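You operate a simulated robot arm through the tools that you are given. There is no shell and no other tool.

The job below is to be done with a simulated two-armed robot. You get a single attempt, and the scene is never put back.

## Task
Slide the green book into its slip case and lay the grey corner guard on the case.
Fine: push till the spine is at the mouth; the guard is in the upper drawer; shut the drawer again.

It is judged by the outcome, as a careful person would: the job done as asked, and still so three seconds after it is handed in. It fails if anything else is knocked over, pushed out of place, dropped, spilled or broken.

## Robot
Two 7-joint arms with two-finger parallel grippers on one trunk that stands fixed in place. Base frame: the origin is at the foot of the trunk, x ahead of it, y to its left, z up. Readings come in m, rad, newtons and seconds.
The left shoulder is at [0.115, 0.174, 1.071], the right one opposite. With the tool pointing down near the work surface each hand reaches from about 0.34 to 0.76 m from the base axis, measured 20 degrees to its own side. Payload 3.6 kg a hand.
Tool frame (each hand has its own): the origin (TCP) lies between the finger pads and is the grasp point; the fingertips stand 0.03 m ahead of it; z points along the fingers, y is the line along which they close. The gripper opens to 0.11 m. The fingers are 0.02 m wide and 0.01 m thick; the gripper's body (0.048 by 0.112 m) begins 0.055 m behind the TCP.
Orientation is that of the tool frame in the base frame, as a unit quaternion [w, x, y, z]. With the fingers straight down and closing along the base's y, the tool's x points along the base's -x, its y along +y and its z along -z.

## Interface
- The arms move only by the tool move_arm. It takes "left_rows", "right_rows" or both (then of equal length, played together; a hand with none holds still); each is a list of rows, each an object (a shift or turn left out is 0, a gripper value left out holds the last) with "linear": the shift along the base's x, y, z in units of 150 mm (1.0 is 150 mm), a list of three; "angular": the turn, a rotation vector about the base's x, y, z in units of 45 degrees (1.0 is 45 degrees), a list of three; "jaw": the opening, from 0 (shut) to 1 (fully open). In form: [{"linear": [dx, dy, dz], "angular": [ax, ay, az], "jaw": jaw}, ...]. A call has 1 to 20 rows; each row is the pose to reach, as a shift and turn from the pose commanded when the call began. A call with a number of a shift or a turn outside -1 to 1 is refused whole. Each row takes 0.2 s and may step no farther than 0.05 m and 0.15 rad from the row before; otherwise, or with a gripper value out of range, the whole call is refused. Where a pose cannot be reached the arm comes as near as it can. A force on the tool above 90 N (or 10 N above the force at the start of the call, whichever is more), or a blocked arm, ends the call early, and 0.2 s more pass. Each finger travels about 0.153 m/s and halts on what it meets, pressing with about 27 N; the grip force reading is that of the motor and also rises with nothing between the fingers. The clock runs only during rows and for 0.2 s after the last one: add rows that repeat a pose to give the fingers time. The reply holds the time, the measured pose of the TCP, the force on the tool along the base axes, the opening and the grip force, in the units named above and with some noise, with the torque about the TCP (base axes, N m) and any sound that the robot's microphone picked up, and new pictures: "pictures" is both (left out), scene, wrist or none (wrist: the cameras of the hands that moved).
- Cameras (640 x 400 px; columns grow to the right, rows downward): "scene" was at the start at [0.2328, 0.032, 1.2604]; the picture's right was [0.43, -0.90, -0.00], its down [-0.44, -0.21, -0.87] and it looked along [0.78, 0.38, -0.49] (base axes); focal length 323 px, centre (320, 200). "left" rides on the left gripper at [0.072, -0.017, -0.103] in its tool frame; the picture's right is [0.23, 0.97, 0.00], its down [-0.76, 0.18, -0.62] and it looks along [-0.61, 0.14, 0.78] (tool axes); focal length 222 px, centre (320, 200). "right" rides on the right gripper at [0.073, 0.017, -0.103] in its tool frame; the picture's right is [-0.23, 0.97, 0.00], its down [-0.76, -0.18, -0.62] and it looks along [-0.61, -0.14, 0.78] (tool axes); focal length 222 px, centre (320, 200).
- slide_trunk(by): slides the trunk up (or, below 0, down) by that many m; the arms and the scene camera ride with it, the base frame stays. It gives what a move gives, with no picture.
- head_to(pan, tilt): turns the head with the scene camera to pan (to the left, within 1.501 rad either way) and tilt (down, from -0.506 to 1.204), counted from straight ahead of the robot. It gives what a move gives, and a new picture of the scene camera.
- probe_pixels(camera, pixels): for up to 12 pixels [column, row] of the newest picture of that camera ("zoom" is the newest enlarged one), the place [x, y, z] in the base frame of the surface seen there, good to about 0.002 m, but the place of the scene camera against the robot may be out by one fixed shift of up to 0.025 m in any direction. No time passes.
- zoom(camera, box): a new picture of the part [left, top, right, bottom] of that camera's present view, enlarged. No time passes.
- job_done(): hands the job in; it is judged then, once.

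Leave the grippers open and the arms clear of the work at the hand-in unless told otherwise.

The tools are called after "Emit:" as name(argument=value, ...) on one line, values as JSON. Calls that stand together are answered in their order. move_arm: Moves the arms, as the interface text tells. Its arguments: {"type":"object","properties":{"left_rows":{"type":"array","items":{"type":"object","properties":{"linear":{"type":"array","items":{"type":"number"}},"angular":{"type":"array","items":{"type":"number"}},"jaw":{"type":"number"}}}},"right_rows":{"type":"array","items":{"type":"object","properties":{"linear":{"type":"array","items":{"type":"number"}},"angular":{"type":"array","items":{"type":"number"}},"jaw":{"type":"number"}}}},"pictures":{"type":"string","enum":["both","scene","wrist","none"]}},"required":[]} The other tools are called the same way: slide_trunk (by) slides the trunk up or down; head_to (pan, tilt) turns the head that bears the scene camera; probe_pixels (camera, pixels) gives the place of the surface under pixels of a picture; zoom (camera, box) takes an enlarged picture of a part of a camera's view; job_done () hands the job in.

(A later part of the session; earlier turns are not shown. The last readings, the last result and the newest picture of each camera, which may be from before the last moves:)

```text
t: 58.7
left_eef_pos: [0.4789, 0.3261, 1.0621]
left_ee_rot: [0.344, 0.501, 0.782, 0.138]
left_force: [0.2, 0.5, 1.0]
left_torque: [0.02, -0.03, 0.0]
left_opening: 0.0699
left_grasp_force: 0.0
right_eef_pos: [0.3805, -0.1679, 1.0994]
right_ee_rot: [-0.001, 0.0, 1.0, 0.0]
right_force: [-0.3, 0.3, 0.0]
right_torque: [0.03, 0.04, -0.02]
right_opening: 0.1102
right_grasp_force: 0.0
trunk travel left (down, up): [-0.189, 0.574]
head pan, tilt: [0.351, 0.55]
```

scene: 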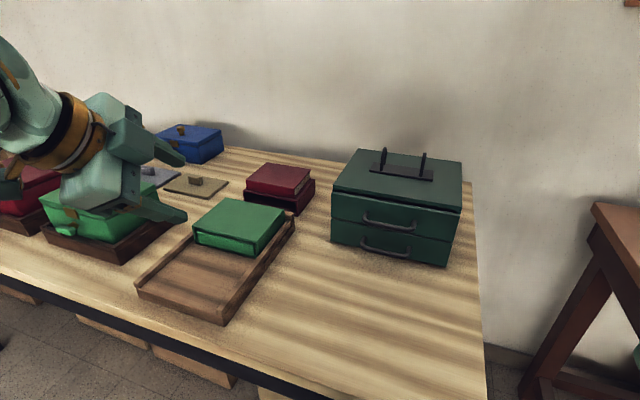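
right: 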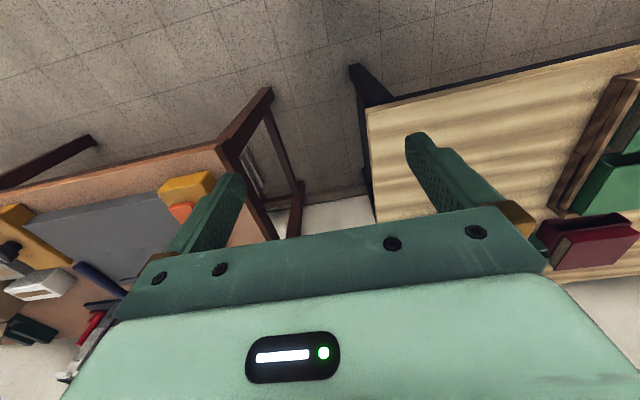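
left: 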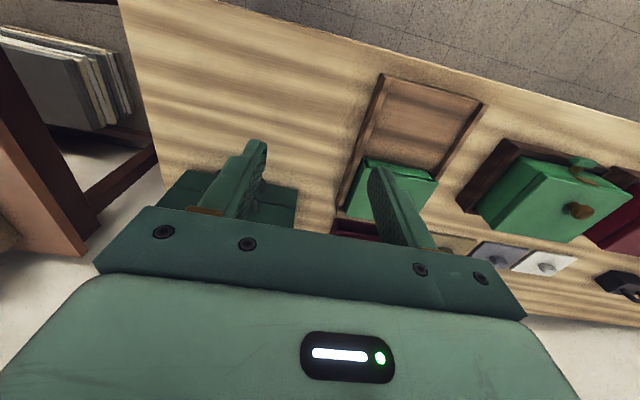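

The turn is going smoothly and no limits were hit. Now part three of the turn.

Emit:
move_arm(left_rows=[{"linear": [0.056, -0.062, -0.018], "angular": [0.038, -0.094, -0.138]}, {"linear": [0.112, -0.124, -0.036], "angular": [0.076, -0.188, -0.276]}, {"linear": [0.168, -0.186, -0.054], "angular": [0.113, -0.281, -0.414]}, {"linear": [0.224, -0.248, -0.072], "angular": [0.151, -0.375, -0.552]}, {"linear": [0.28, -0.31, -0.09], "angular": [0.189, -0.469, -0.69]}], pictures="both")

```text
t: 59.9
left_eef_pos: [0.5214, 0.2802, 1.0485]
left_ee_rot: [0.467, 0.681, 0.532, 0.188]
left_force: [-0.6, -0.4, 0.8]
left_torque: [0.01, 0.03, 0.01]
left_opening: 0.0699
left_grasp_force: 0.1
right_eef_pos: [0.3801, -0.1694, 1.0993]
right_ee_rot: [-0.001, 0.001, 1.0, -0.001]
right_force: [-0.4, -0.6, -0.7]
right_torque: [0.0, 0.01, -0.02]
right_opening: 0.1102
right_grasp_force: 0.1
trunk travel left (down, up): [-0.189, 0.574]
head pan, tilt: [0.351, 0.55]
```

scene: 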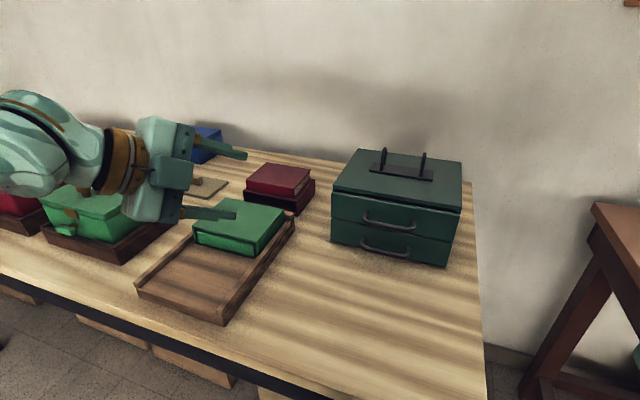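
left: 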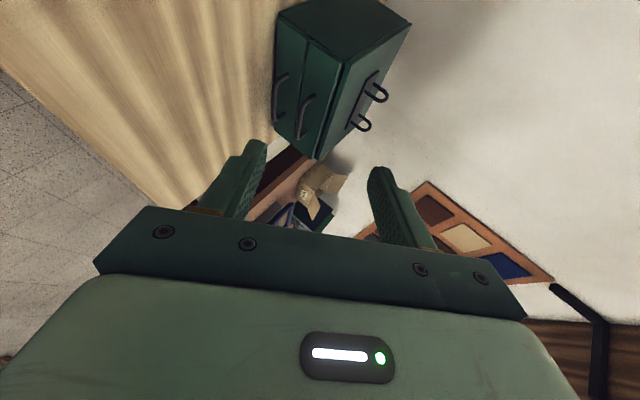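

The wrist camera now sees the cabinet directly. The upper handle, nearer the lid, is at (304,115) and the lower one at (281,97). I'll probe for accurate positions.

Emit:
zoom(camera="left", box=[250, 0, 430, 165])

Emit:
probe_pixels(camera="left", pixels=[[304, 115], [302, 125], [307, 105], [300, 133], [310, 98], [281, 97], [300, 110], [290, 130], [315, 80], [345, 70], [330, 140], [375, 30]])

```text
2.42 times, centred on (340, 82) of left
```

zoom: 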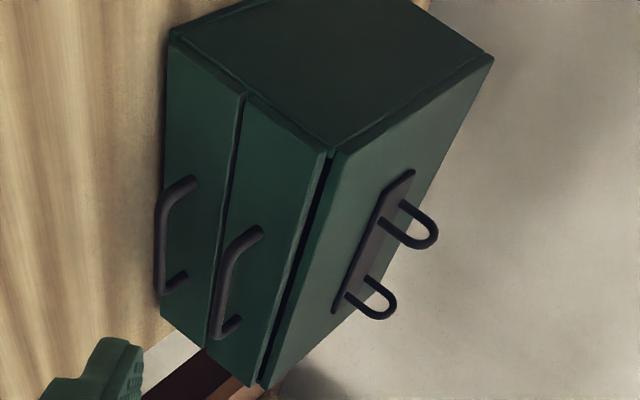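

```text
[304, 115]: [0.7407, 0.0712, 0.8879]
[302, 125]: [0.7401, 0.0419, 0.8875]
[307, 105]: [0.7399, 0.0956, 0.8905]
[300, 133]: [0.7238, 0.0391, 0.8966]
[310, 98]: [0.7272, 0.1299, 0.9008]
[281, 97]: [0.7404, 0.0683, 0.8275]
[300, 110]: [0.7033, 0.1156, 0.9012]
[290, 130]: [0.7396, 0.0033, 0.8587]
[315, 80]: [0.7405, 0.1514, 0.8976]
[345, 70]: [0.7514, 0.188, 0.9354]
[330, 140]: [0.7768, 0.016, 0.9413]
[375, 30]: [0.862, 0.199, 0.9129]
```

I'll probe the upper handle in the zoomed picture, along the bar from about (232,250) to (217,325) and at its posts.

Emit:
probe_pixels(camera="zoom", pixels=[[230, 255], [224, 275], [219, 300], [216, 320], [258, 234], [238, 321], [228, 330], [250, 290], [240, 350], [280, 180], [290, 250], [330, 150]])

```text
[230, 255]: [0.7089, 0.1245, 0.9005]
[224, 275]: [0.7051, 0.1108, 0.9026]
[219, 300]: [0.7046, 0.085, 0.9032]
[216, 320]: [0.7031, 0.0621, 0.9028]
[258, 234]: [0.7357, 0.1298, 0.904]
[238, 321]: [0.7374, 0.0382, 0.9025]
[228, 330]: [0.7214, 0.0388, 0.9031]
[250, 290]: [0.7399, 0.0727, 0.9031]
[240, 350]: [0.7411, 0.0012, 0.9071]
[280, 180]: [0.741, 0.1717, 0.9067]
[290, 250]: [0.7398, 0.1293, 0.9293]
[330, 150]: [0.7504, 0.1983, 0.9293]
```

The bar's centre is at about (0.708, 0.085, 0.9005), with the drawer face at x=0.740. I'll approach along the tool axis with about 30 mm of opening, so the far finger clears the face by about 5 mm. First I'll move to a halfway point.

Emit:
move_arm(left_rows=[{"linear": [0.1, -0.13, -0.05], "jaw": 0.273}, {"linear": [0.19, -0.255, -0.1], "jaw": 0.273}, {"linear": [0.28, -0.38, -0.15], "jaw": 0.273}, {"linear": [0.377, -0.509, -0.2], "jaw": 0.273}], pictures="both")

```text
t: 60.9
left_eef_pos: [0.5782, 0.2034, 1.0156]
left_ee_rot: [0.467, 0.68, 0.533, 0.187]
left_force: [0.4, 0.5, -0.4]
left_torque: [0.02, 0.03, 0.02]
left_opening: 0.0301
left_grasp_force: 0.0
right_eef_pos: [0.3822, -0.1705, 1.0989]
right_ee_rot: [-0.001, 0.0, 1.0, 0.0]
right_force: [0.1, -0.7, -0.1]
right_torque: [-0.01, -0.01, -0.02]
right_opening: 0.11
right_grasp_force: 0.1
trunk travel left (down, up): [-0.189, 0.574]
head pan, tilt: [0.351, 0.55]
```

scene: 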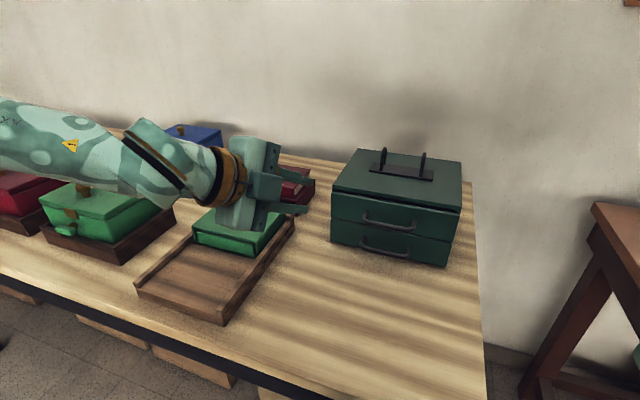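
left: 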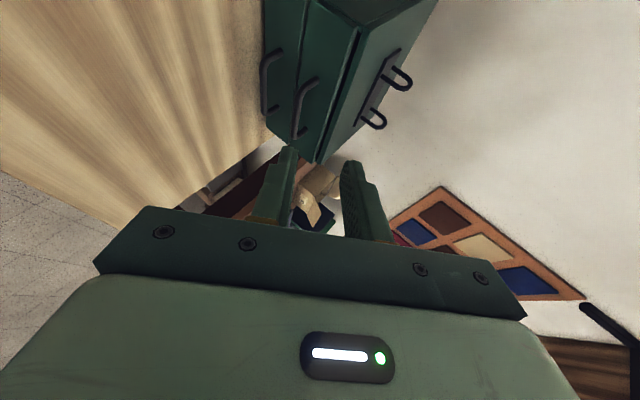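

The arm moves freely in this orientation. Next I'll go to the pre-grasp point, 8 cm back from the handle along the tool axis.

Emit:
move_arm(left_rows=[{"linear": [0.1, -0.13, -0.1]}, {"linear": [0.19, -0.255, -0.21]}, {"linear": [0.28, -0.38, -0.32]}, {"linear": [0.375, -0.507, -0.441]}, {"linear": [0.375, -0.507, -0.441]}], pictures="both")

Emit:
zoom(camera="left", box=[200, 40, 400, 240])

```text
t: 62.1
left_eef_pos: [0.632, 0.1285, 0.9519]
left_ee_rot: [0.466, 0.68, 0.534, 0.187]
left_force: [0.0, 0.0, -0.2]
left_torque: [0.0, 0.0, 0.02]
left_opening: 0.0301
left_grasp_force: 0.1
right_eef_pos: [0.3807, -0.1688, 1.0987]
right_ee_rot: [0.001, -0.001, 1.0, 0.0]
right_force: [-0.6, -0.1, 0.4]
right_torque: [0.0, -0.02, 0.01]
right_opening: 0.11
right_grasp_force: 0.0
trunk travel left (down, up): [-0.189, 0.574]
head pan, tilt: [0.351, 0.55]
```

scene: 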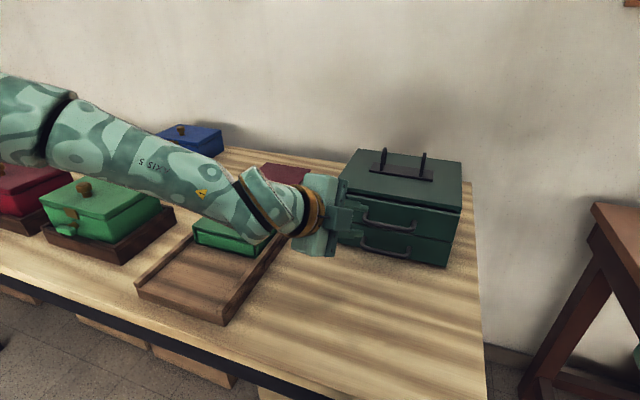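
left: 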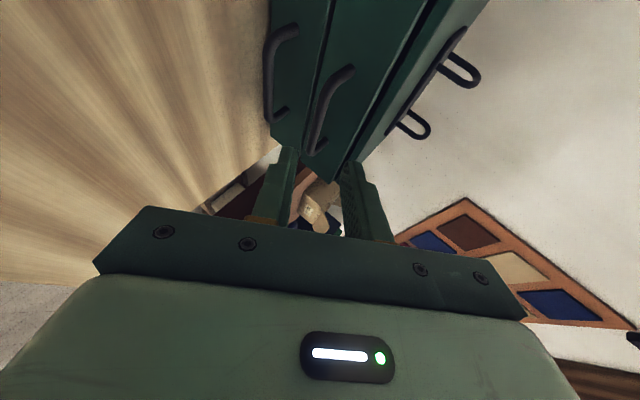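

```text
2.00 times, centred on (300, 140) of left
```

zoom: 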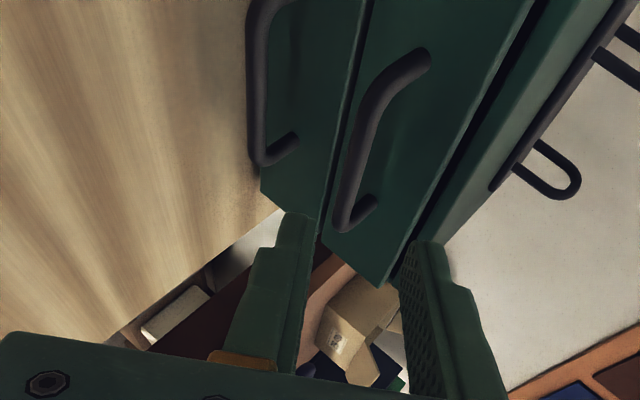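

I'll re-probe the handle at this closer range, and check the forearm's height over the case in the scene view.

Emit:
probe_pixels(camera="left", pixels=[[345, 70], [330, 80], [324, 95], [319, 110], [314, 128], [312, 145], [325, 143], [340, 100], [385, 60], [330, 165], [272, 90], [276, 115]])

Emit:
probe_pixels(camera="scene", pixels=[[240, 235], [262, 240], [200, 205], [230, 220], [320, 250], [310, 255], [330, 215], [335, 235], [270, 225], [150, 180], [300, 225], [100, 170]])

```text
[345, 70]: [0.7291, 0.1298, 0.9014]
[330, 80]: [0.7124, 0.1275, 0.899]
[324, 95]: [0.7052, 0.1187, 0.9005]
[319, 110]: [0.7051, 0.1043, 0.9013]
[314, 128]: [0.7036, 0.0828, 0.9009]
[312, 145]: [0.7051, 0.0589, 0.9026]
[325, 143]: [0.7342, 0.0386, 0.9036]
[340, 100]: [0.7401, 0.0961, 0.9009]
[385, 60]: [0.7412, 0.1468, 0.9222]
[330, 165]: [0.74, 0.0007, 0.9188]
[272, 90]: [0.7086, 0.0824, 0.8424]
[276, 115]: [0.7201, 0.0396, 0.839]
```

```text
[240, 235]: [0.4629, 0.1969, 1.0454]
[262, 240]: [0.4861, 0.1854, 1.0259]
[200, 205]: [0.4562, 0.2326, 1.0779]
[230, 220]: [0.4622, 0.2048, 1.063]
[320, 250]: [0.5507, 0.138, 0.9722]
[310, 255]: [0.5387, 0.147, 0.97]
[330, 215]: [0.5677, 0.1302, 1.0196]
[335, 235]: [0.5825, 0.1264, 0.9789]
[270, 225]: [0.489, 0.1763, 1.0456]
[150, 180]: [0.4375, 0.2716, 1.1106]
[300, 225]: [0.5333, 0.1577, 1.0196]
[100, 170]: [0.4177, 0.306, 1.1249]
```

The readings agree, and the forearm is well clear at z above 0.97. I'll insert 84 mm along the tool axis so the bar comes between the fingers.

Emit:
move_arm(left_rows=[{"linear": [0.1, -0.057, -0.068]}, {"linear": [0.2, -0.113, -0.136]}, {"linear": [0.28, -0.159, -0.19]}, {"linear": [0.34, -0.193, -0.231]}, {"linear": [0.39, -0.221, -0.265]}, {"linear": [0.42, -0.238, -0.286]}, {"linear": [0.42, -0.238, -0.286]}], pictures="both")

Emit:
zoom(camera="left", box=[220, 80, 420, 240])

Emit:
zoom(camera="scene", box=[310, 150, 470, 270])

```text
t: 63.7
left_eef_pos: [0.6945, 0.0935, 0.9093]
left_ee_rot: [0.467, 0.68, 0.534, 0.186]
left_force: [0.4, -0.3, 0.0]
left_torque: [0.01, 0.01, -0.01]
left_opening: 0.0299
left_grasp_force: 0.1
right_eef_pos: [0.3805, -0.1684, 1.0991]
right_ee_rot: [-0.001, -0.001, 1.0, 0.0]
right_force: [0.0, 0.2, 0.2]
right_torque: [0.0, -0.01, -0.01]
right_opening: 0.1098
right_grasp_force: 0.0
trunk travel left (down, up): [-0.189, 0.574]
head pan, tilt: [0.351, 0.55]
```

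scene: 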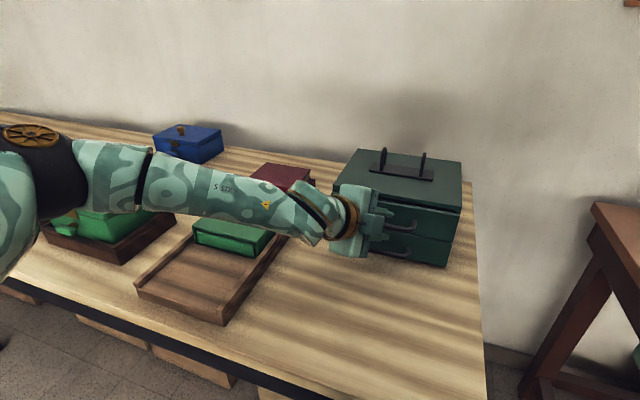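
left: 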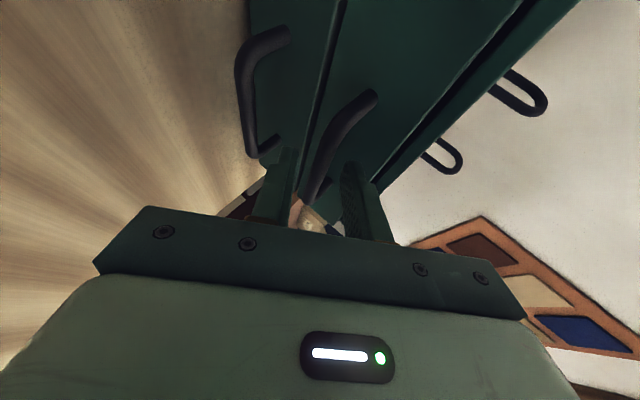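

```text
2.50 times, centred on (320, 160) of left
```

zoom: 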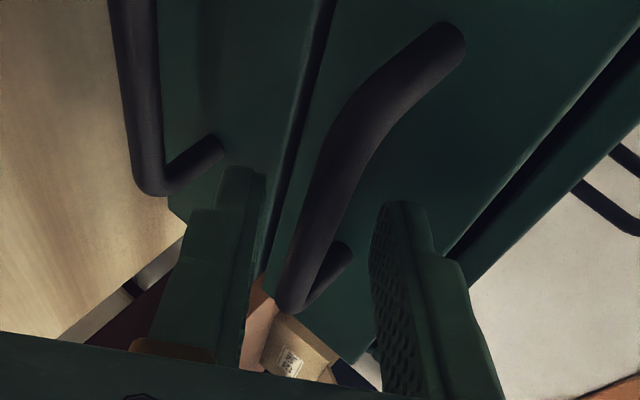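

```text
3.33 times, centred on (390, 210) of scene
```

zoom: 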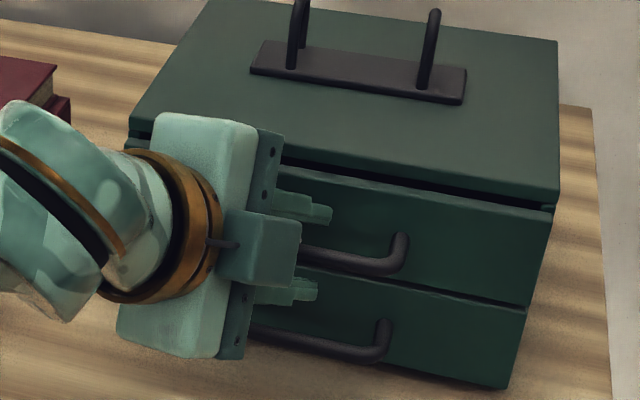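

The bar sits between the two fingers. I'll close the jaw to grip it.

Emit:
move_arm(left_rows=[{"jaw": 0.1}, {"jaw": 0.0}, {"jaw": 0.0}], pictures="wrist")

```text
t: 64.5
left_eef_pos: [0.695, 0.0928, 0.908]
left_ee_rot: [0.466, 0.681, 0.534, 0.186]
left_force: [-3.8, -0.6, -5.7]
left_torque: [-0.16, 0.09, 0.27]
left_opening: 0.0093
left_grasp_force: 44.4
right_eef_pos: [0.3823, -0.1695, 1.0994]
right_ee_rot: [-0.002, 0.0, 1.0, 0.0]
right_force: [-0.4, 0.2, 0.8]
right_torque: [0.0, 0.0, -0.03]
right_opening: 0.1099
right_grasp_force: 0.1
trunk travel left (down, up): [-0.189, 0.574]
head pan, tilt: [0.351, 0.55]
```

left: 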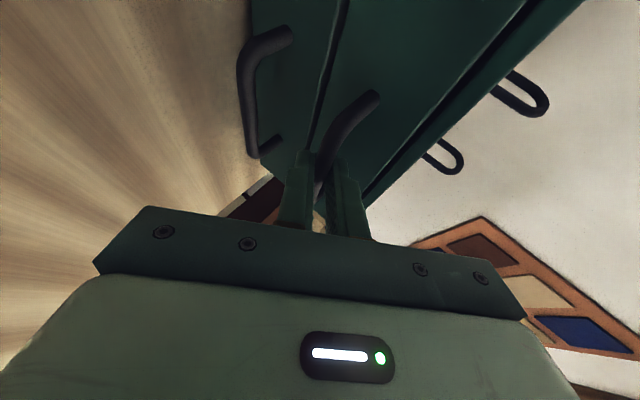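

The bar is gripped (opening 9.3 mm, grip 44 N, small reaction). I'll pull straight back 3 cm first to test the drawer.

Emit:
move_arm(left_rows=[{"linear": [-0.05, 0, 0]}, {"linear": [-0.1, 0, 0]}, {"linear": [-0.15, 0, 0]}, {"linear": [-0.2, 0, 0]}], pictures="scene")

```text
t: 65.5
left_eef_pos: [0.6664, 0.093, 0.9085]
left_ee_rot: [0.466, 0.681, 0.533, 0.186]
left_force: [0.1, -0.6, -8.7]
left_torque: [-0.31, 0.11, -0.07]
left_opening: 0.0096
left_grasp_force: 45.4
right_eef_pos: [0.3824, -0.1688, 1.0982]
right_ee_rot: [0.0, 0.0, 1.0, 0.0]
right_force: [0.2, -0.3, -0.4]
right_torque: [-0.01, -0.04, 0.04]
right_opening: 0.11
right_grasp_force: 0.0
trunk travel left (down, up): [-0.189, 0.574]
head pan, tilt: [0.351, 0.55]
```

scene: 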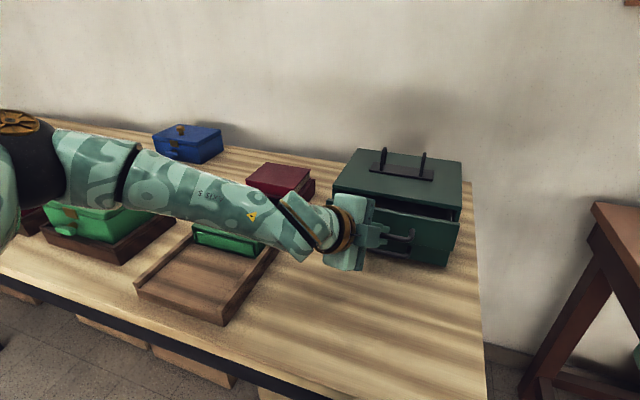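

The drawer slides easily and the cabinet stayed put. I'll pull 8 cm more.

Emit:
move_arm(left_rows=[{"linear": [-0.08, 0, 0]}, {"linear": [-0.16, 0, 0]}, {"linear": [-0.24, 0, 0]}, {"linear": [-0.32, 0, 0]}, {"linear": [-0.4, 0, 0]}, {"linear": [-0.48, 0, 0]}, {"linear": [-0.533, 0, 0]}], pictures="both")

Emit:
zoom(camera="scene", box=[290, 150, 480, 280])

```text
t: 67.1
left_eef_pos: [0.5846, 0.0923, 0.909]
left_ee_rot: [0.466, 0.681, 0.533, 0.188]
left_force: [0.2, -0.5, -4.2]
left_torque: [0.21, 0.08, 0.78]
left_opening: 0.0095
left_grasp_force: 44.9
right_eef_pos: [0.3816, -0.1693, 1.0995]
right_ee_rot: [-0.001, 0.0, 1.0, 0.0]
right_force: [0.2, 0.5, 0.4]
right_torque: [0.01, 0.04, -0.01]
right_opening: 0.1097
right_grasp_force: 0.0
trunk travel left (down, up): [-0.189, 0.574]
head pan, tilt: [0.351, 0.55]
```

scene: 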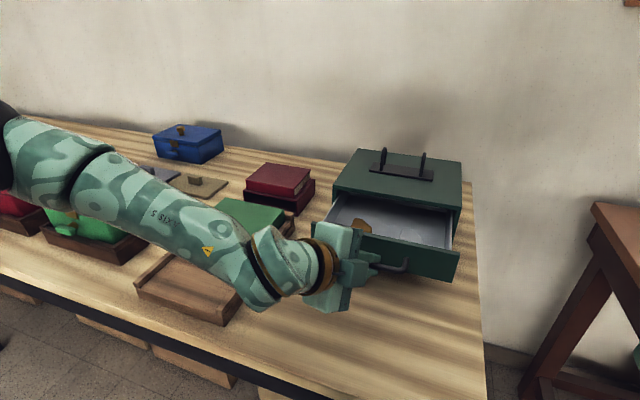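
left: 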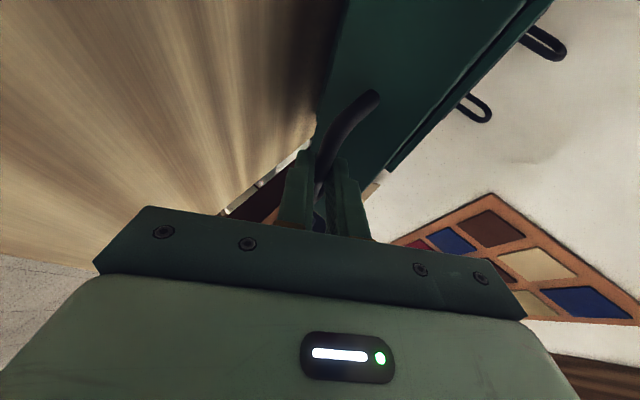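

```text
3.08 times, centred on (385, 215) of scene
```

zoom: 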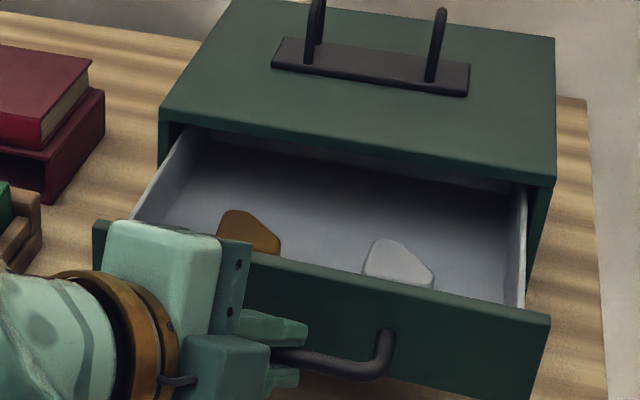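

The drawer is open about 11 cm. Inside I see a brown guard (zoom 248,230) and a grey one (zoom 398,262). I'll let go of the handle and back out along the tool axis.

Emit:
move_arm(left_rows=[{"jaw": 0.3}, {"jaw": 0.3}, {"linear": [-0.1, 0.057, 0.068], "jaw": 0.3}, {"linear": [-0.2, 0.115, 0.136], "jaw": 0.3}, {"linear": [-0.3, 0.2, 0.25], "jaw": 0.3}, {"linear": [-0.35, 0.4, 0.4], "jaw": 0.3}, {"linear": [-0.35, 0.6, 0.55], "jaw": 0.3}, {"linear": [-0.35, 0.8, 0.7], "jaw": 0.3}, {"linear": [-0.35, 0.95, 0.85], "jaw": 0.3}], pictures="both")

Emit:
zoom(camera="scene", box=[290, 150, 480, 290])

```text
t: 69.1
left_eef_pos: [0.5335, 0.2352, 1.0376]
left_ee_rot: [0.466, 0.681, 0.533, 0.186]
left_force: [0.2, 0.1, -0.4]
left_torque: [-0.02, 0.01, 0.02]
left_opening: 0.0332
left_grasp_force: 0.1
right_eef_pos: [0.3798, -0.1689, 1.1001]
right_ee_rot: [0.001, 0.0, 1.0, 0.0]
right_force: [-0.4, -0.8, 0.0]
right_torque: [0.02, 0.0, -0.01]
right_opening: 0.11
right_grasp_force: 0.1
trunk travel left (down, up): [-0.189, 0.574]
head pan, tilt: [0.351, 0.55]
```

scene: 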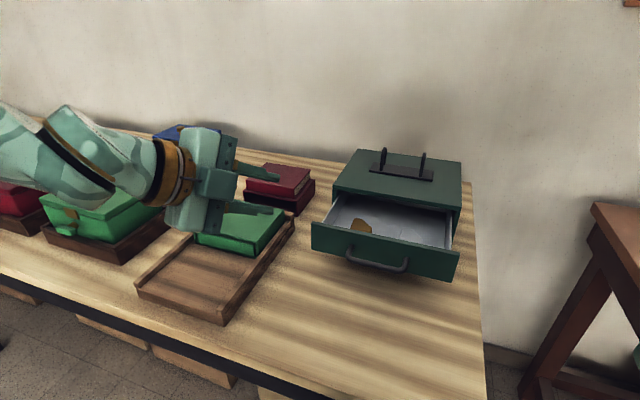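
left: 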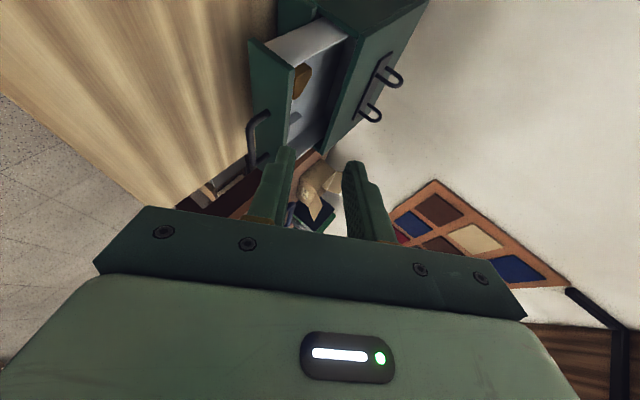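

```text
2.86 times, centred on (385, 220) of scene
```

zoom: 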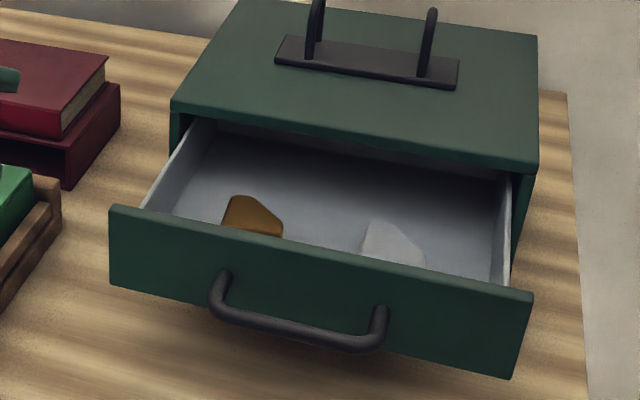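

I'll probe both guards, the drawer floor and the drawer walls in this zoomed picture, then look from the wrist camera.

Emit:
probe_pixels(camera="zoom", pixels=[[385, 250], [375, 230], [410, 250], [365, 250], [415, 262], [240, 205], [260, 225], [320, 200], [450, 220], [350, 245], [320, 245], [505, 230]])

Emit:
zoom(camera="left", box=[240, 20, 380, 170])

```text
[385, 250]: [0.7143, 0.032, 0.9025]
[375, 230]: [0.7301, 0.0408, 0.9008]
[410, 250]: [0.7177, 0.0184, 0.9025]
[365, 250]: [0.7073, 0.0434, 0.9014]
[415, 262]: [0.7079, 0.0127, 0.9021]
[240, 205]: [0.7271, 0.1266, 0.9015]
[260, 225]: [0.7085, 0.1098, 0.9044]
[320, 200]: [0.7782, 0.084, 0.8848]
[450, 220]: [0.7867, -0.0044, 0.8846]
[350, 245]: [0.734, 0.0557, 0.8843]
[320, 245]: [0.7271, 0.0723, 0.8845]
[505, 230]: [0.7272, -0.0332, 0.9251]
```

```text
2.67 times, centred on (310, 95) of left
```

zoom: 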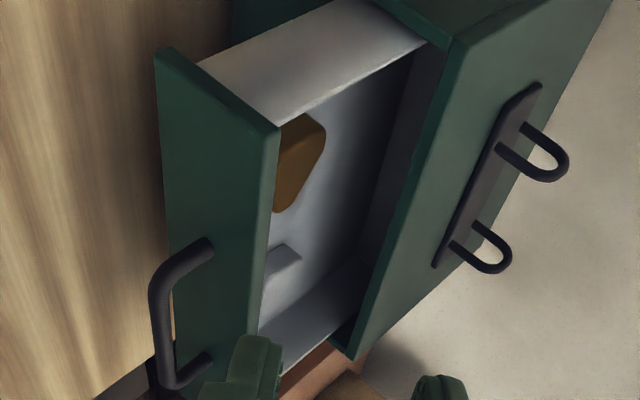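

The grey guard's top is about 18 mm above the drawer floor, near true (0.70, 0.04). To see its whole outline over the drawer front, I'll raise the trunk, which lifts the scene camera and the clear arms with it.

Emit:
slide_trunk(by=0.4)

Emit:
head_to(pan=0.05, tilt=0.95)

Emit:
zoom(camera="scene", box=[240, 100, 400, 200])

```text
t: 73.0
left_eef_pos: [0.5342, 0.2349, 1.4357]
left_ee_rot: [0.467, 0.68, 0.533, 0.187]
left_force: [0.5, 0.6, 0.3]
left_torque: [0.0, -0.01, 0.0]
left_opening: 0.0332
left_grasp_force: 0.0
right_eef_pos: [0.3819, -0.1704, 1.4996]
right_ee_rot: [-0.001, 0.0, 1.0, 0.0]
right_force: [-0.7, 0.7, 0.0]
right_torque: [0.04, -0.02, 0.03]
right_opening: 0.1099
right_grasp_force: 0.1
trunk travel left (down, up): [-0.589, 0.174]
head pan, tilt: [0.351, 0.55]
```

```text
t: 73.8
left_eef_pos: [0.5318, 0.2346, 1.4354]
left_ee_rot: [0.466, 0.681, 0.533, 0.187]
left_force: [0.3, 0.2, 0.3]
left_torque: [-0.02, -0.02, 0.01]
left_opening: 0.0331
left_grasp_force: 0.1
right_eef_pos: [0.3811, -0.1696, 1.4993]
right_ee_rot: [0.0, 0.0, 1.0, -0.001]
right_force: [0.1, 0.4, -0.4]
right_torque: [0.01, -0.01, -0.02]
right_opening: 0.1102
right_grasp_force: 0.0
trunk travel left (down, up): [-0.589, 0.174]
head pan, tilt: [0.051, 0.949]
```

scene: 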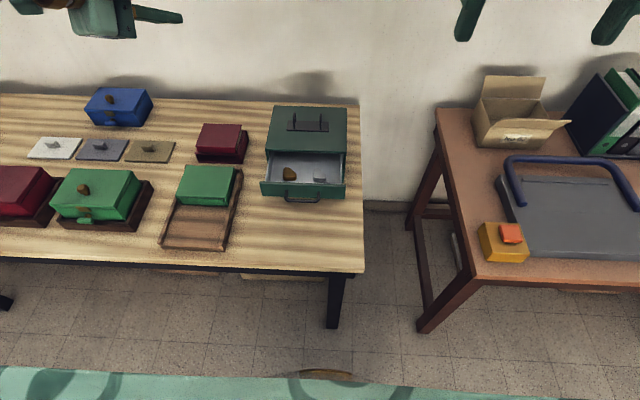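

```text
4.00 times, centred on (320, 150) of scene
```

zoom: 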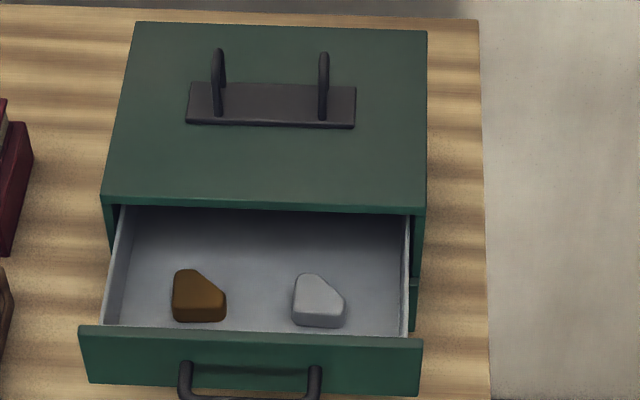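

This is a fine view. The grey guard is a small block with its back-right corner cut off (zoom 294–343, 274–327). I'll zoom closer and probe its outline.

Emit:
zoom(camera="scene", box=[290, 150, 350, 195])

```text
8.89 times, centred on (320, 172) of scene
```

zoom: 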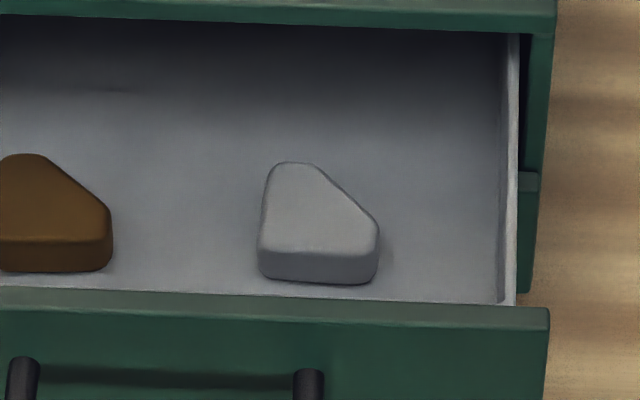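

Emit:
probe_pixels(camera="zoom", pixels=[[265, 245], [370, 250], [372, 225], [310, 170], [275, 170], [320, 215], [265, 272], [365, 275], [262, 260], [240, 220], [505, 250], [300, 297]])

Emit:
probe_pixels(camera="zoom", pixels=[[300, 308], [300, 290], [110, 230], [60, 210], [340, 200], [400, 200], [510, 100], [510, 290], [20, 360], [308, 375], [268, 200], [348, 198]])

```text
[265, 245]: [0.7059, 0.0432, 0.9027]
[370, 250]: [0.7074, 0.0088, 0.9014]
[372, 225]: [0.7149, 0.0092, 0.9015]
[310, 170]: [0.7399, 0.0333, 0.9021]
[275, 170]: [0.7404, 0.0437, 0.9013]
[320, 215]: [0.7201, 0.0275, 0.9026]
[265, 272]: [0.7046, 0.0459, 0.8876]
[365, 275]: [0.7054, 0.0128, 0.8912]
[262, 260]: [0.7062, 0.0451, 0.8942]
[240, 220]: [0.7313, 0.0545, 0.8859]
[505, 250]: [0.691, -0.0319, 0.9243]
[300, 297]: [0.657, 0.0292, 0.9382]
```

```text
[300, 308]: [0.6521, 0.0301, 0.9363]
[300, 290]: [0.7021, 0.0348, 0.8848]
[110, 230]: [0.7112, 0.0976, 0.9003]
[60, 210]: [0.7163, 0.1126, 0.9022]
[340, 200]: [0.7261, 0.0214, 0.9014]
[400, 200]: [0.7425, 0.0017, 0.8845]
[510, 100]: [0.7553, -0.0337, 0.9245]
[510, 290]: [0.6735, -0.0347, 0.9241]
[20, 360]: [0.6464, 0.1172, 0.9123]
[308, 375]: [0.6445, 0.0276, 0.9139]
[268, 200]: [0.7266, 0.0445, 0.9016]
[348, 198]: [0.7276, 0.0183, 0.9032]
```

The guard's outline in true coordinates is x≈0.687–0.725, y≈0.018–0.057, z≈0.876–0.893. Its left and front sides are flat, and its back-right corner is cut. I'll pick it up with the fingers closing about along y, the tool pitched about 50° below horizontal and pointing slightly right, so the wrist stays in the arm's free region. First I'll bring the trunk back down.

Emit:
slide_trunk(by=-0.4)

Emit:
move_arm(left_rows=[{"linear": [0, 0.05, 0.03], "angular": [-0.083, 0.0743, 0.105]}, {"linear": [0, 0.1, 0.06], "angular": [-0.166, 0.1487, 0.21]}, {"linear": [0, 0.12, 0.08], "angular": [-0.249, 0.223, 0.3155]}, {"linear": [0, 0.12, 0.1], "angular": [-0.332, 0.297, 0.421]}, {"linear": [0, 0.12, 0.1], "angular": [-0.415, 0.372, 0.526]}, {"linear": [0, 0.12, 0.1], "angular": [-0.498, 0.446, 0.631]}], pictures="none")

Emit:
move_arm(left_rows=[{"angular": [-0.083, 0.0743, 0.105]}, {"angular": [-0.166, 0.1487, 0.21]}, {"angular": [-0.249, 0.223, 0.3155]}, {"angular": [-0.332, 0.297, 0.421]}, {"angular": [-0.415, 0.372, 0.526]}, {"angular": [-0.498, 0.446, 0.631]}], pictures="wrist")

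Emit:
head_to(pan=0.3, tilt=0.6)

```text
t: 77.7
left_eef_pos: [0.5336, 0.2346, 1.0376]
left_ee_rot: [0.466, 0.68, 0.533, 0.188]
left_force: [-0.3, -0.4, -0.3]
left_torque: [0.0, 0.0, -0.01]
left_opening: 0.0328
left_grasp_force: 0.0
right_eef_pos: [0.3809, -0.1688, 1.1002]
right_ee_rot: [0.0, 0.0, 1.0, 0.0]
right_force: [0.3, 0.3, 0.5]
right_torque: [0.01, -0.02, 0.0]
right_opening: 0.11
right_grasp_force: 0.1
trunk travel left (down, up): [-0.189, 0.574]
head pan, tilt: [0.051, 0.949]
```

```text
t: 79.0
left_eef_pos: [0.5332, 0.2533, 1.0513]
left_ee_rot: [0.429, 0.45, 0.78, 0.069]
left_force: [-0.6, -0.3, 0.0]
left_torque: [0.01, -0.03, 0.03]
left_opening: 0.0329
left_grasp_force: 0.2
right_eef_pos: [0.3809, -0.17, 1.0987]
right_ee_rot: [0.0, 0.0, 1.0, 0.0]
right_force: [-0.6, 0.3, 0.3]
right_torque: [0.03, -0.04, 0.0]
right_opening: 0.11
right_grasp_force: 0.0
trunk travel left (down, up): [-0.189, 0.574]
head pan, tilt: [0.051, 0.949]
```

```text
t: 80.5
left_eef_pos: [0.5336, 0.2539, 1.0525]
left_ee_rot: [0.337, 0.161, 0.926, -0.057]
left_force: [0.6, 0.8, -0.4]
left_torque: [0.02, 0.02, 0.01]
left_opening: 0.0331
left_grasp_force: 0.1
right_eef_pos: [0.3811, -0.1687, 1.0984]
right_ee_rot: [-0.001, 0.0, 1.0, 0.0]
right_force: [0.1, -0.1, -0.2]
right_torque: [-0.01, -0.03, -0.03]
right_opening: 0.1099
right_grasp_force: 0.0
trunk travel left (down, up): [-0.189, 0.574]
head pan, tilt: [0.051, 0.949]
```

left: 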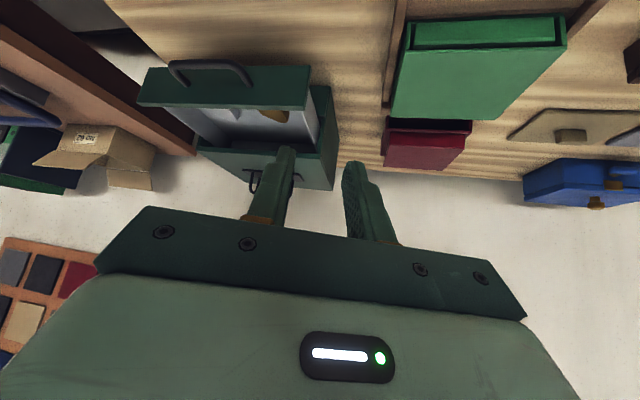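

```text
t: 81.3
left_eef_pos: [0.5317, 0.253, 1.053]
left_ee_rot: [0.338, 0.162, 0.925, -0.057]
left_force: [-0.4, -0.3, -0.3]
left_torque: [0.01, -0.02, 0.0]
left_opening: 0.0328
left_grasp_force: 0.0
right_eef_pos: [0.3826, -0.1685, 1.0982]
right_ee_rot: [-0.001, 0.0, 1.0, -0.001]
right_force: [0.5, 0.8, 0.3]
right_torque: [0.01, -0.01, 0.03]
right_opening: 0.1102
right_grasp_force: 0.0
trunk travel left (down, up): [-0.189, 0.574]
head pan, tilt: [0.3, 0.6]
```

scene: 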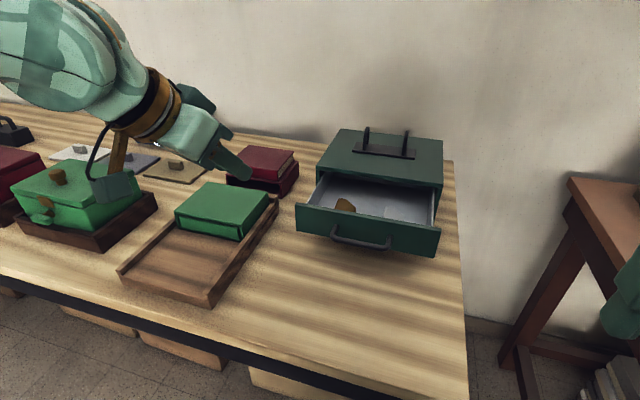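

The orientation was reached with no limit. The camera pod now hangs behind and below the hand, at about (115,185) in the scene. I'll probe it to know its clearance from the drawer front later.

Emit:
probe_pixels(camera="scene", pixels=[[115, 188], [130, 180], [100, 190], [118, 200], [115, 150], [240, 172], [215, 160], [190, 125], [120, 140], [60, 70], [135, 192], [110, 178]])

Emit:
zoom(camera="scene", box=[60, 40, 270, 220])

```text
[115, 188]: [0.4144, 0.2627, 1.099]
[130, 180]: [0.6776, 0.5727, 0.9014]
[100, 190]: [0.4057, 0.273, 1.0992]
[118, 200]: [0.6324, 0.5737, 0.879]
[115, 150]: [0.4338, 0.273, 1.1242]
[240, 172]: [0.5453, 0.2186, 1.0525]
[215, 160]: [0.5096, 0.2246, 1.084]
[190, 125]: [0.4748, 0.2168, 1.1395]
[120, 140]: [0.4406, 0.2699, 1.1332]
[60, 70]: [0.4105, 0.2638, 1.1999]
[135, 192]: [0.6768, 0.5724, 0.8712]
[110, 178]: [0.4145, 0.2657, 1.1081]
```

```text
2.22 times, centred on (165, 130) of scene
```

zoom: 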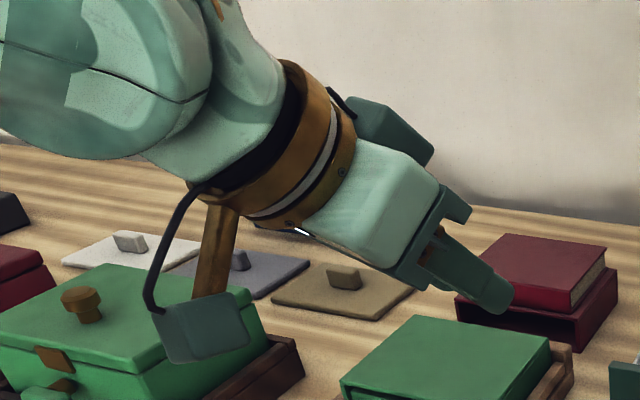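

The pod stays about 13 cm behind the fingertips and slightly above them, so it will clear the handle. I'll open the fingers to about 70 mm and move halfway toward a point above and behind the guard, watching for reach warnings.

Emit:
move_arm(left_rows=[{"linear": [0.1, -0.2, -0.05], "jaw": 0.64}, {"linear": [0.2, -0.4, -0.12], "jaw": 0.64}, {"linear": [0.3, -0.627, -0.2], "jaw": 0.64}, {"linear": [0.3, -0.627, -0.2], "jaw": 0.64}], pictures="none")

Emit:
move_arm(left_rows=[{"linear": [0.1, -0.2, -0.08]}, {"linear": [0.2, -0.4, -0.16]}, {"linear": [0.305, -0.627, -0.25]}, {"linear": [0.305, -0.627, -0.25]}], pictures="both")

```text
t: 82.3
left_eef_pos: [0.5792, 0.1569, 1.0217]
left_ee_rot: [0.338, 0.163, 0.925, -0.058]
left_force: [-0.4, -0.9, -0.5]
left_torque: [0.0, 0.01, -0.03]
left_opening: 0.0706
left_grasp_force: 0.1
right_eef_pos: [0.3811, -0.1688, 1.1005]
right_ee_rot: [0.001, 0.0, 1.0, 0.0]
right_force: [-0.5, -0.8, 0.7]
right_torque: [-0.01, -0.01, -0.01]
right_opening: 0.1098
right_grasp_force: 0.0
trunk travel left (down, up): [-0.189, 0.574]
head pan, tilt: [0.3, 0.6]
```

```text
t: 83.3
left_eef_pos: [0.6171, 0.083, 0.9905]
left_ee_rot: [0.338, 0.162, 0.925, -0.057]
left_force: [0.5, 0.6, -0.3]
left_torque: [0.01, 0.0, 0.0]
left_opening: 0.0702
left_grasp_force: 0.0
left hand out of reach, approached as far as the arm can: row 3, 4
right_eef_pos: [0.3803, -0.1686, 1.0988]
right_ee_rot: [0.001, 0.0, 1.0, 0.001]
right_force: [-0.6, 0.0, -0.8]
right_torque: [0.04, 0.0, 0.02]
right_opening: 0.1099
right_grasp_force: 0.1
trunk travel left (down, up): [-0.189, 0.574]
head pan, tilt: [0.3, 0.6]
```

scene: 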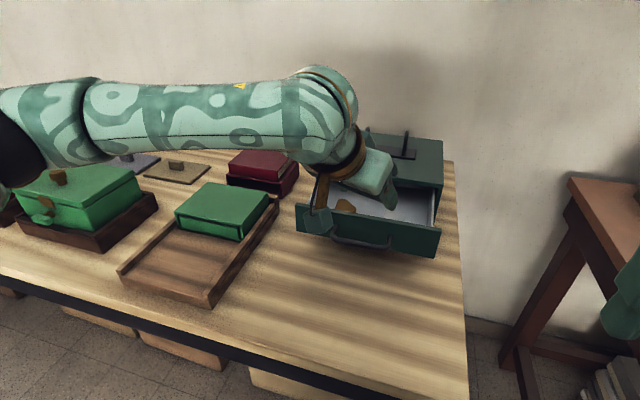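
left: 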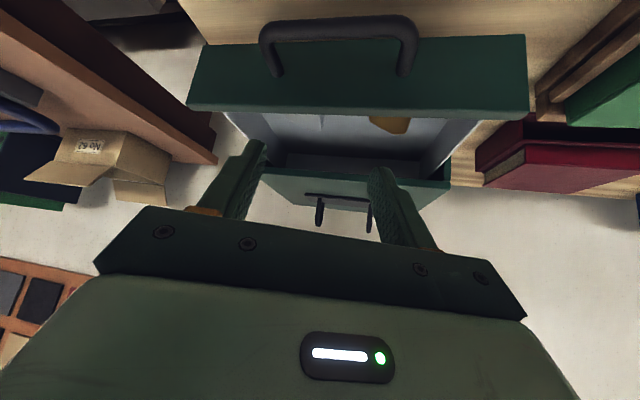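

It stopped about 2 cm short in y. I'll look at the elbow in this posture to find what limits it.

Emit:
head_to(pan=1.0, tilt=0.5)

```text
t: 84.3
left_eef_pos: [0.6171, 0.0822, 0.991]
left_ee_rot: [0.337, 0.162, 0.926, -0.058]
left_force: [-0.3, 0.3, 0.9]
left_torque: [0.0, 0.0, -0.01]
left_opening: 0.0705
left_grasp_force: 0.1
right_eef_pos: [0.3817, -0.1694, 1.0987]
right_ee_rot: [0.0, 0.0, 1.0, 0.0]
right_force: [0.6, 0.1, 0.2]
right_torque: [0.01, 0.0, 0.0]
right_opening: 0.1099
right_grasp_force: 0.0
trunk travel left (down, up): [-0.189, 0.574]
head pan, tilt: [1.0, 0.499]
```

scene: 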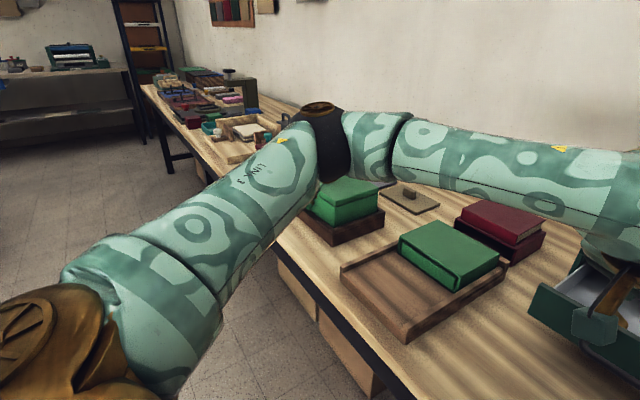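

Emit:
probe_pixels(camera="scene", pixels=[[325, 115], [330, 160], [290, 170], [250, 205], [200, 240], [150, 280], [130, 320], [60, 330], [370, 145], [440, 160], [520, 175], [600, 190]])

```text
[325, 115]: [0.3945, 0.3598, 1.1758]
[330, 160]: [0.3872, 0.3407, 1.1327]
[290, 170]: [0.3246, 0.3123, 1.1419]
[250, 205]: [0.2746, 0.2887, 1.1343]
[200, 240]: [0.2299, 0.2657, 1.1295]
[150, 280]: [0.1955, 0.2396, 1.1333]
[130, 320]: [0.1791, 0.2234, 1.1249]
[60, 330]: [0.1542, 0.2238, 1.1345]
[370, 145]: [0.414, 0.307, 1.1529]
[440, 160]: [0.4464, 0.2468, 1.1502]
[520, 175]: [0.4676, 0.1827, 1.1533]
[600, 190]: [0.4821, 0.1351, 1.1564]
```

All stuck postures have the upper arm about 30° from straight ahead, so the shoulder can't point closer to forward than that. A higher trunk tilts the arm downward, away from that cone (my estimate at +0.30 m is 35°, which is feasible). I'll back the hand off to the free area, raise the trunk 0.30, and approach from there at low height.

Emit:
move_arm(left_rows=[{"linear": [-0.1, 0.2, 0.1]}, {"linear": [-0.2, 0.4, 0.2]}, {"linear": [-0.35, 0.6, 0.3]}, {"linear": [-0.45, 0.8, 0.4]}, {"linear": [-0.58, 1.0, 0.4]}, {"linear": [-0.58, 1.0, 0.4]}], pictures="none")

Emit:
slide_trunk(by=0.3)

Emit:
head_to(pan=0.15, tilt=0.9)

```text
t: 85.8
left_eef_pos: [0.5298, 0.2343, 1.0501]
left_ee_rot: [0.338, 0.161, 0.926, -0.057]
left_force: [0.4, -0.2, 0.5]
left_torque: [-0.01, 0.02, 0.03]
left_opening: 0.0705
left_grasp_force: 0.0
right_eef_pos: [0.3814, -0.1697, 1.0993]
right_ee_rot: [0.0, 0.0, 1.0, 0.0]
right_force: [-0.2, -1.0, -0.8]
right_torque: [0.01, 0.02, -0.01]
right_opening: 0.1098
right_grasp_force: 0.1
trunk travel left (down, up): [-0.189, 0.574]
head pan, tilt: [1.0, 0.499]
```

```text
t: 88.8
left_eef_pos: [0.5305, 0.2326, 1.3506]
left_ee_rot: [0.337, 0.162, 0.926, -0.058]
left_force: [0.6, 0.2, -0.1]
left_torque: [0.0, 0.0, 0.02]
left_opening: 0.0702
left_grasp_force: 0.0
right_eef_pos: [0.3821, -0.1688, 1.399]
right_ee_rot: [-0.001, -0.001, 1.0, 0.0]
right_force: [0.0, 0.2, -0.7]
right_torque: [-0.01, 0.02, 0.01]
right_opening: 0.1101
right_grasp_force: 0.0
trunk travel left (down, up): [-0.489, 0.274]
head pan, tilt: [1.0, 0.499]
```

```text
t: 89.9
left_eef_pos: [0.5293, 0.2346, 1.3502]
left_ee_rot: [0.337, 0.162, 0.926, -0.057]
left_force: [0.9, -0.1, 0.1]
left_torque: [0.01, 0.04, -0.02]
left_opening: 0.0704
left_grasp_force: 0.1
right_eef_pos: [0.3806, -0.1699, 1.3998]
right_ee_rot: [0.0, 0.0, 1.0, 0.0]
right_force: [0.3, -0.5, -0.5]
right_torque: [0.04, 0.0, 0.02]
right_opening: 0.1099
right_grasp_force: 0.1
trunk travel left (down, up): [-0.489, 0.274]
head pan, tilt: [0.15, 0.901]
```

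scene: 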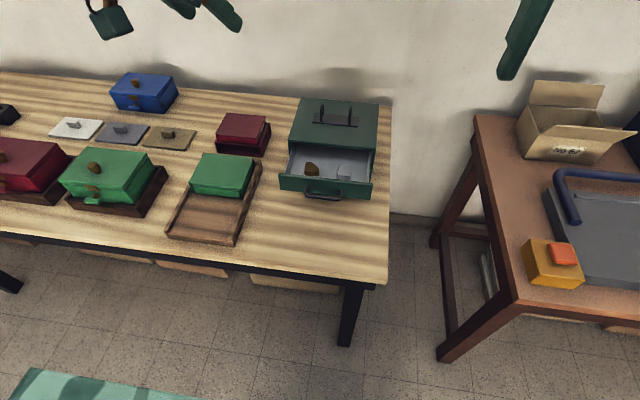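

The trunk is up. Next I'll lower the left hand 0.30 m in two stages, slightly retracted.

Emit:
move_arm(left_rows=[{"linear": [-0.1, 0.05, -0.25]}, {"linear": [-0.2, 0.1, -0.5]}, {"linear": [-0.2, 0.1, -0.75]}, {"linear": [-0.2, 0.1, -1.0]}], pictures="none")

Emit:
move_arm(left_rows=[{"linear": [0, 0, -0.25]}, {"linear": [0, 0, -0.5]}, {"linear": [0, 0, -0.75]}, {"linear": [0, 0, -1.0]}, {"linear": [0, 0, -1.0]}], pictures="scene")

```text
t: 90.9
left_eef_pos: [0.4996, 0.2529, 1.201]
left_ee_rot: [0.338, 0.162, 0.925, -0.059]
left_force: [0.1, 0.5, -0.1]
left_torque: [0.01, -0.01, -0.04]
left_opening: 0.0703
left_grasp_force: 0.1
right_eef_pos: [0.3817, -0.1663, 1.3991]
right_ee_rot: [-0.001, 0.0, 1.0, -0.001]
right_force: [-0.1, -0.1, 0.0]
right_torque: [0.02, 0.04, 0.06]
right_opening: 0.1102
right_grasp_force: 0.1
trunk travel left (down, up): [-0.489, 0.274]
head pan, tilt: [0.15, 0.901]
```

```text
t: 92.1
left_eef_pos: [0.4969, 0.253, 1.053]
left_ee_rot: [0.338, 0.161, 0.926, -0.057]
left_force: [-0.7, -0.6, 0.3]
left_torque: [-0.02, -0.01, -0.05]
left_opening: 0.0703
left_grasp_force: 0.0
right_eef_pos: [0.3795, -0.1688, 1.3998]
right_ee_rot: [0.0, 0.0, 1.0, 0.0]
right_force: [-0.9, 0.3, 0.5]
right_torque: [-0.02, -0.01, -0.03]
right_opening: 0.1102
right_grasp_force: 0.1
trunk travel left (down, up): [-0.489, 0.274]
head pan, tilt: [0.15, 0.901]
```

scene: 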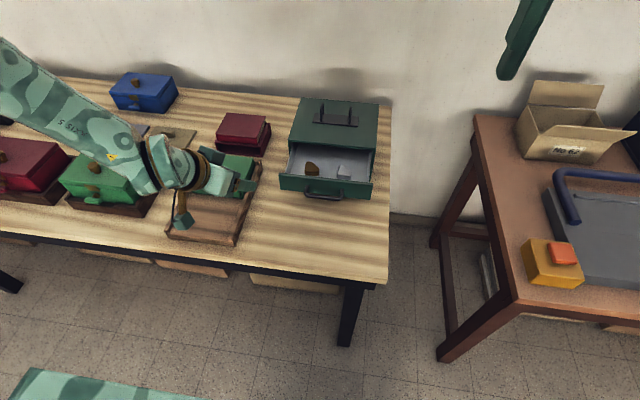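

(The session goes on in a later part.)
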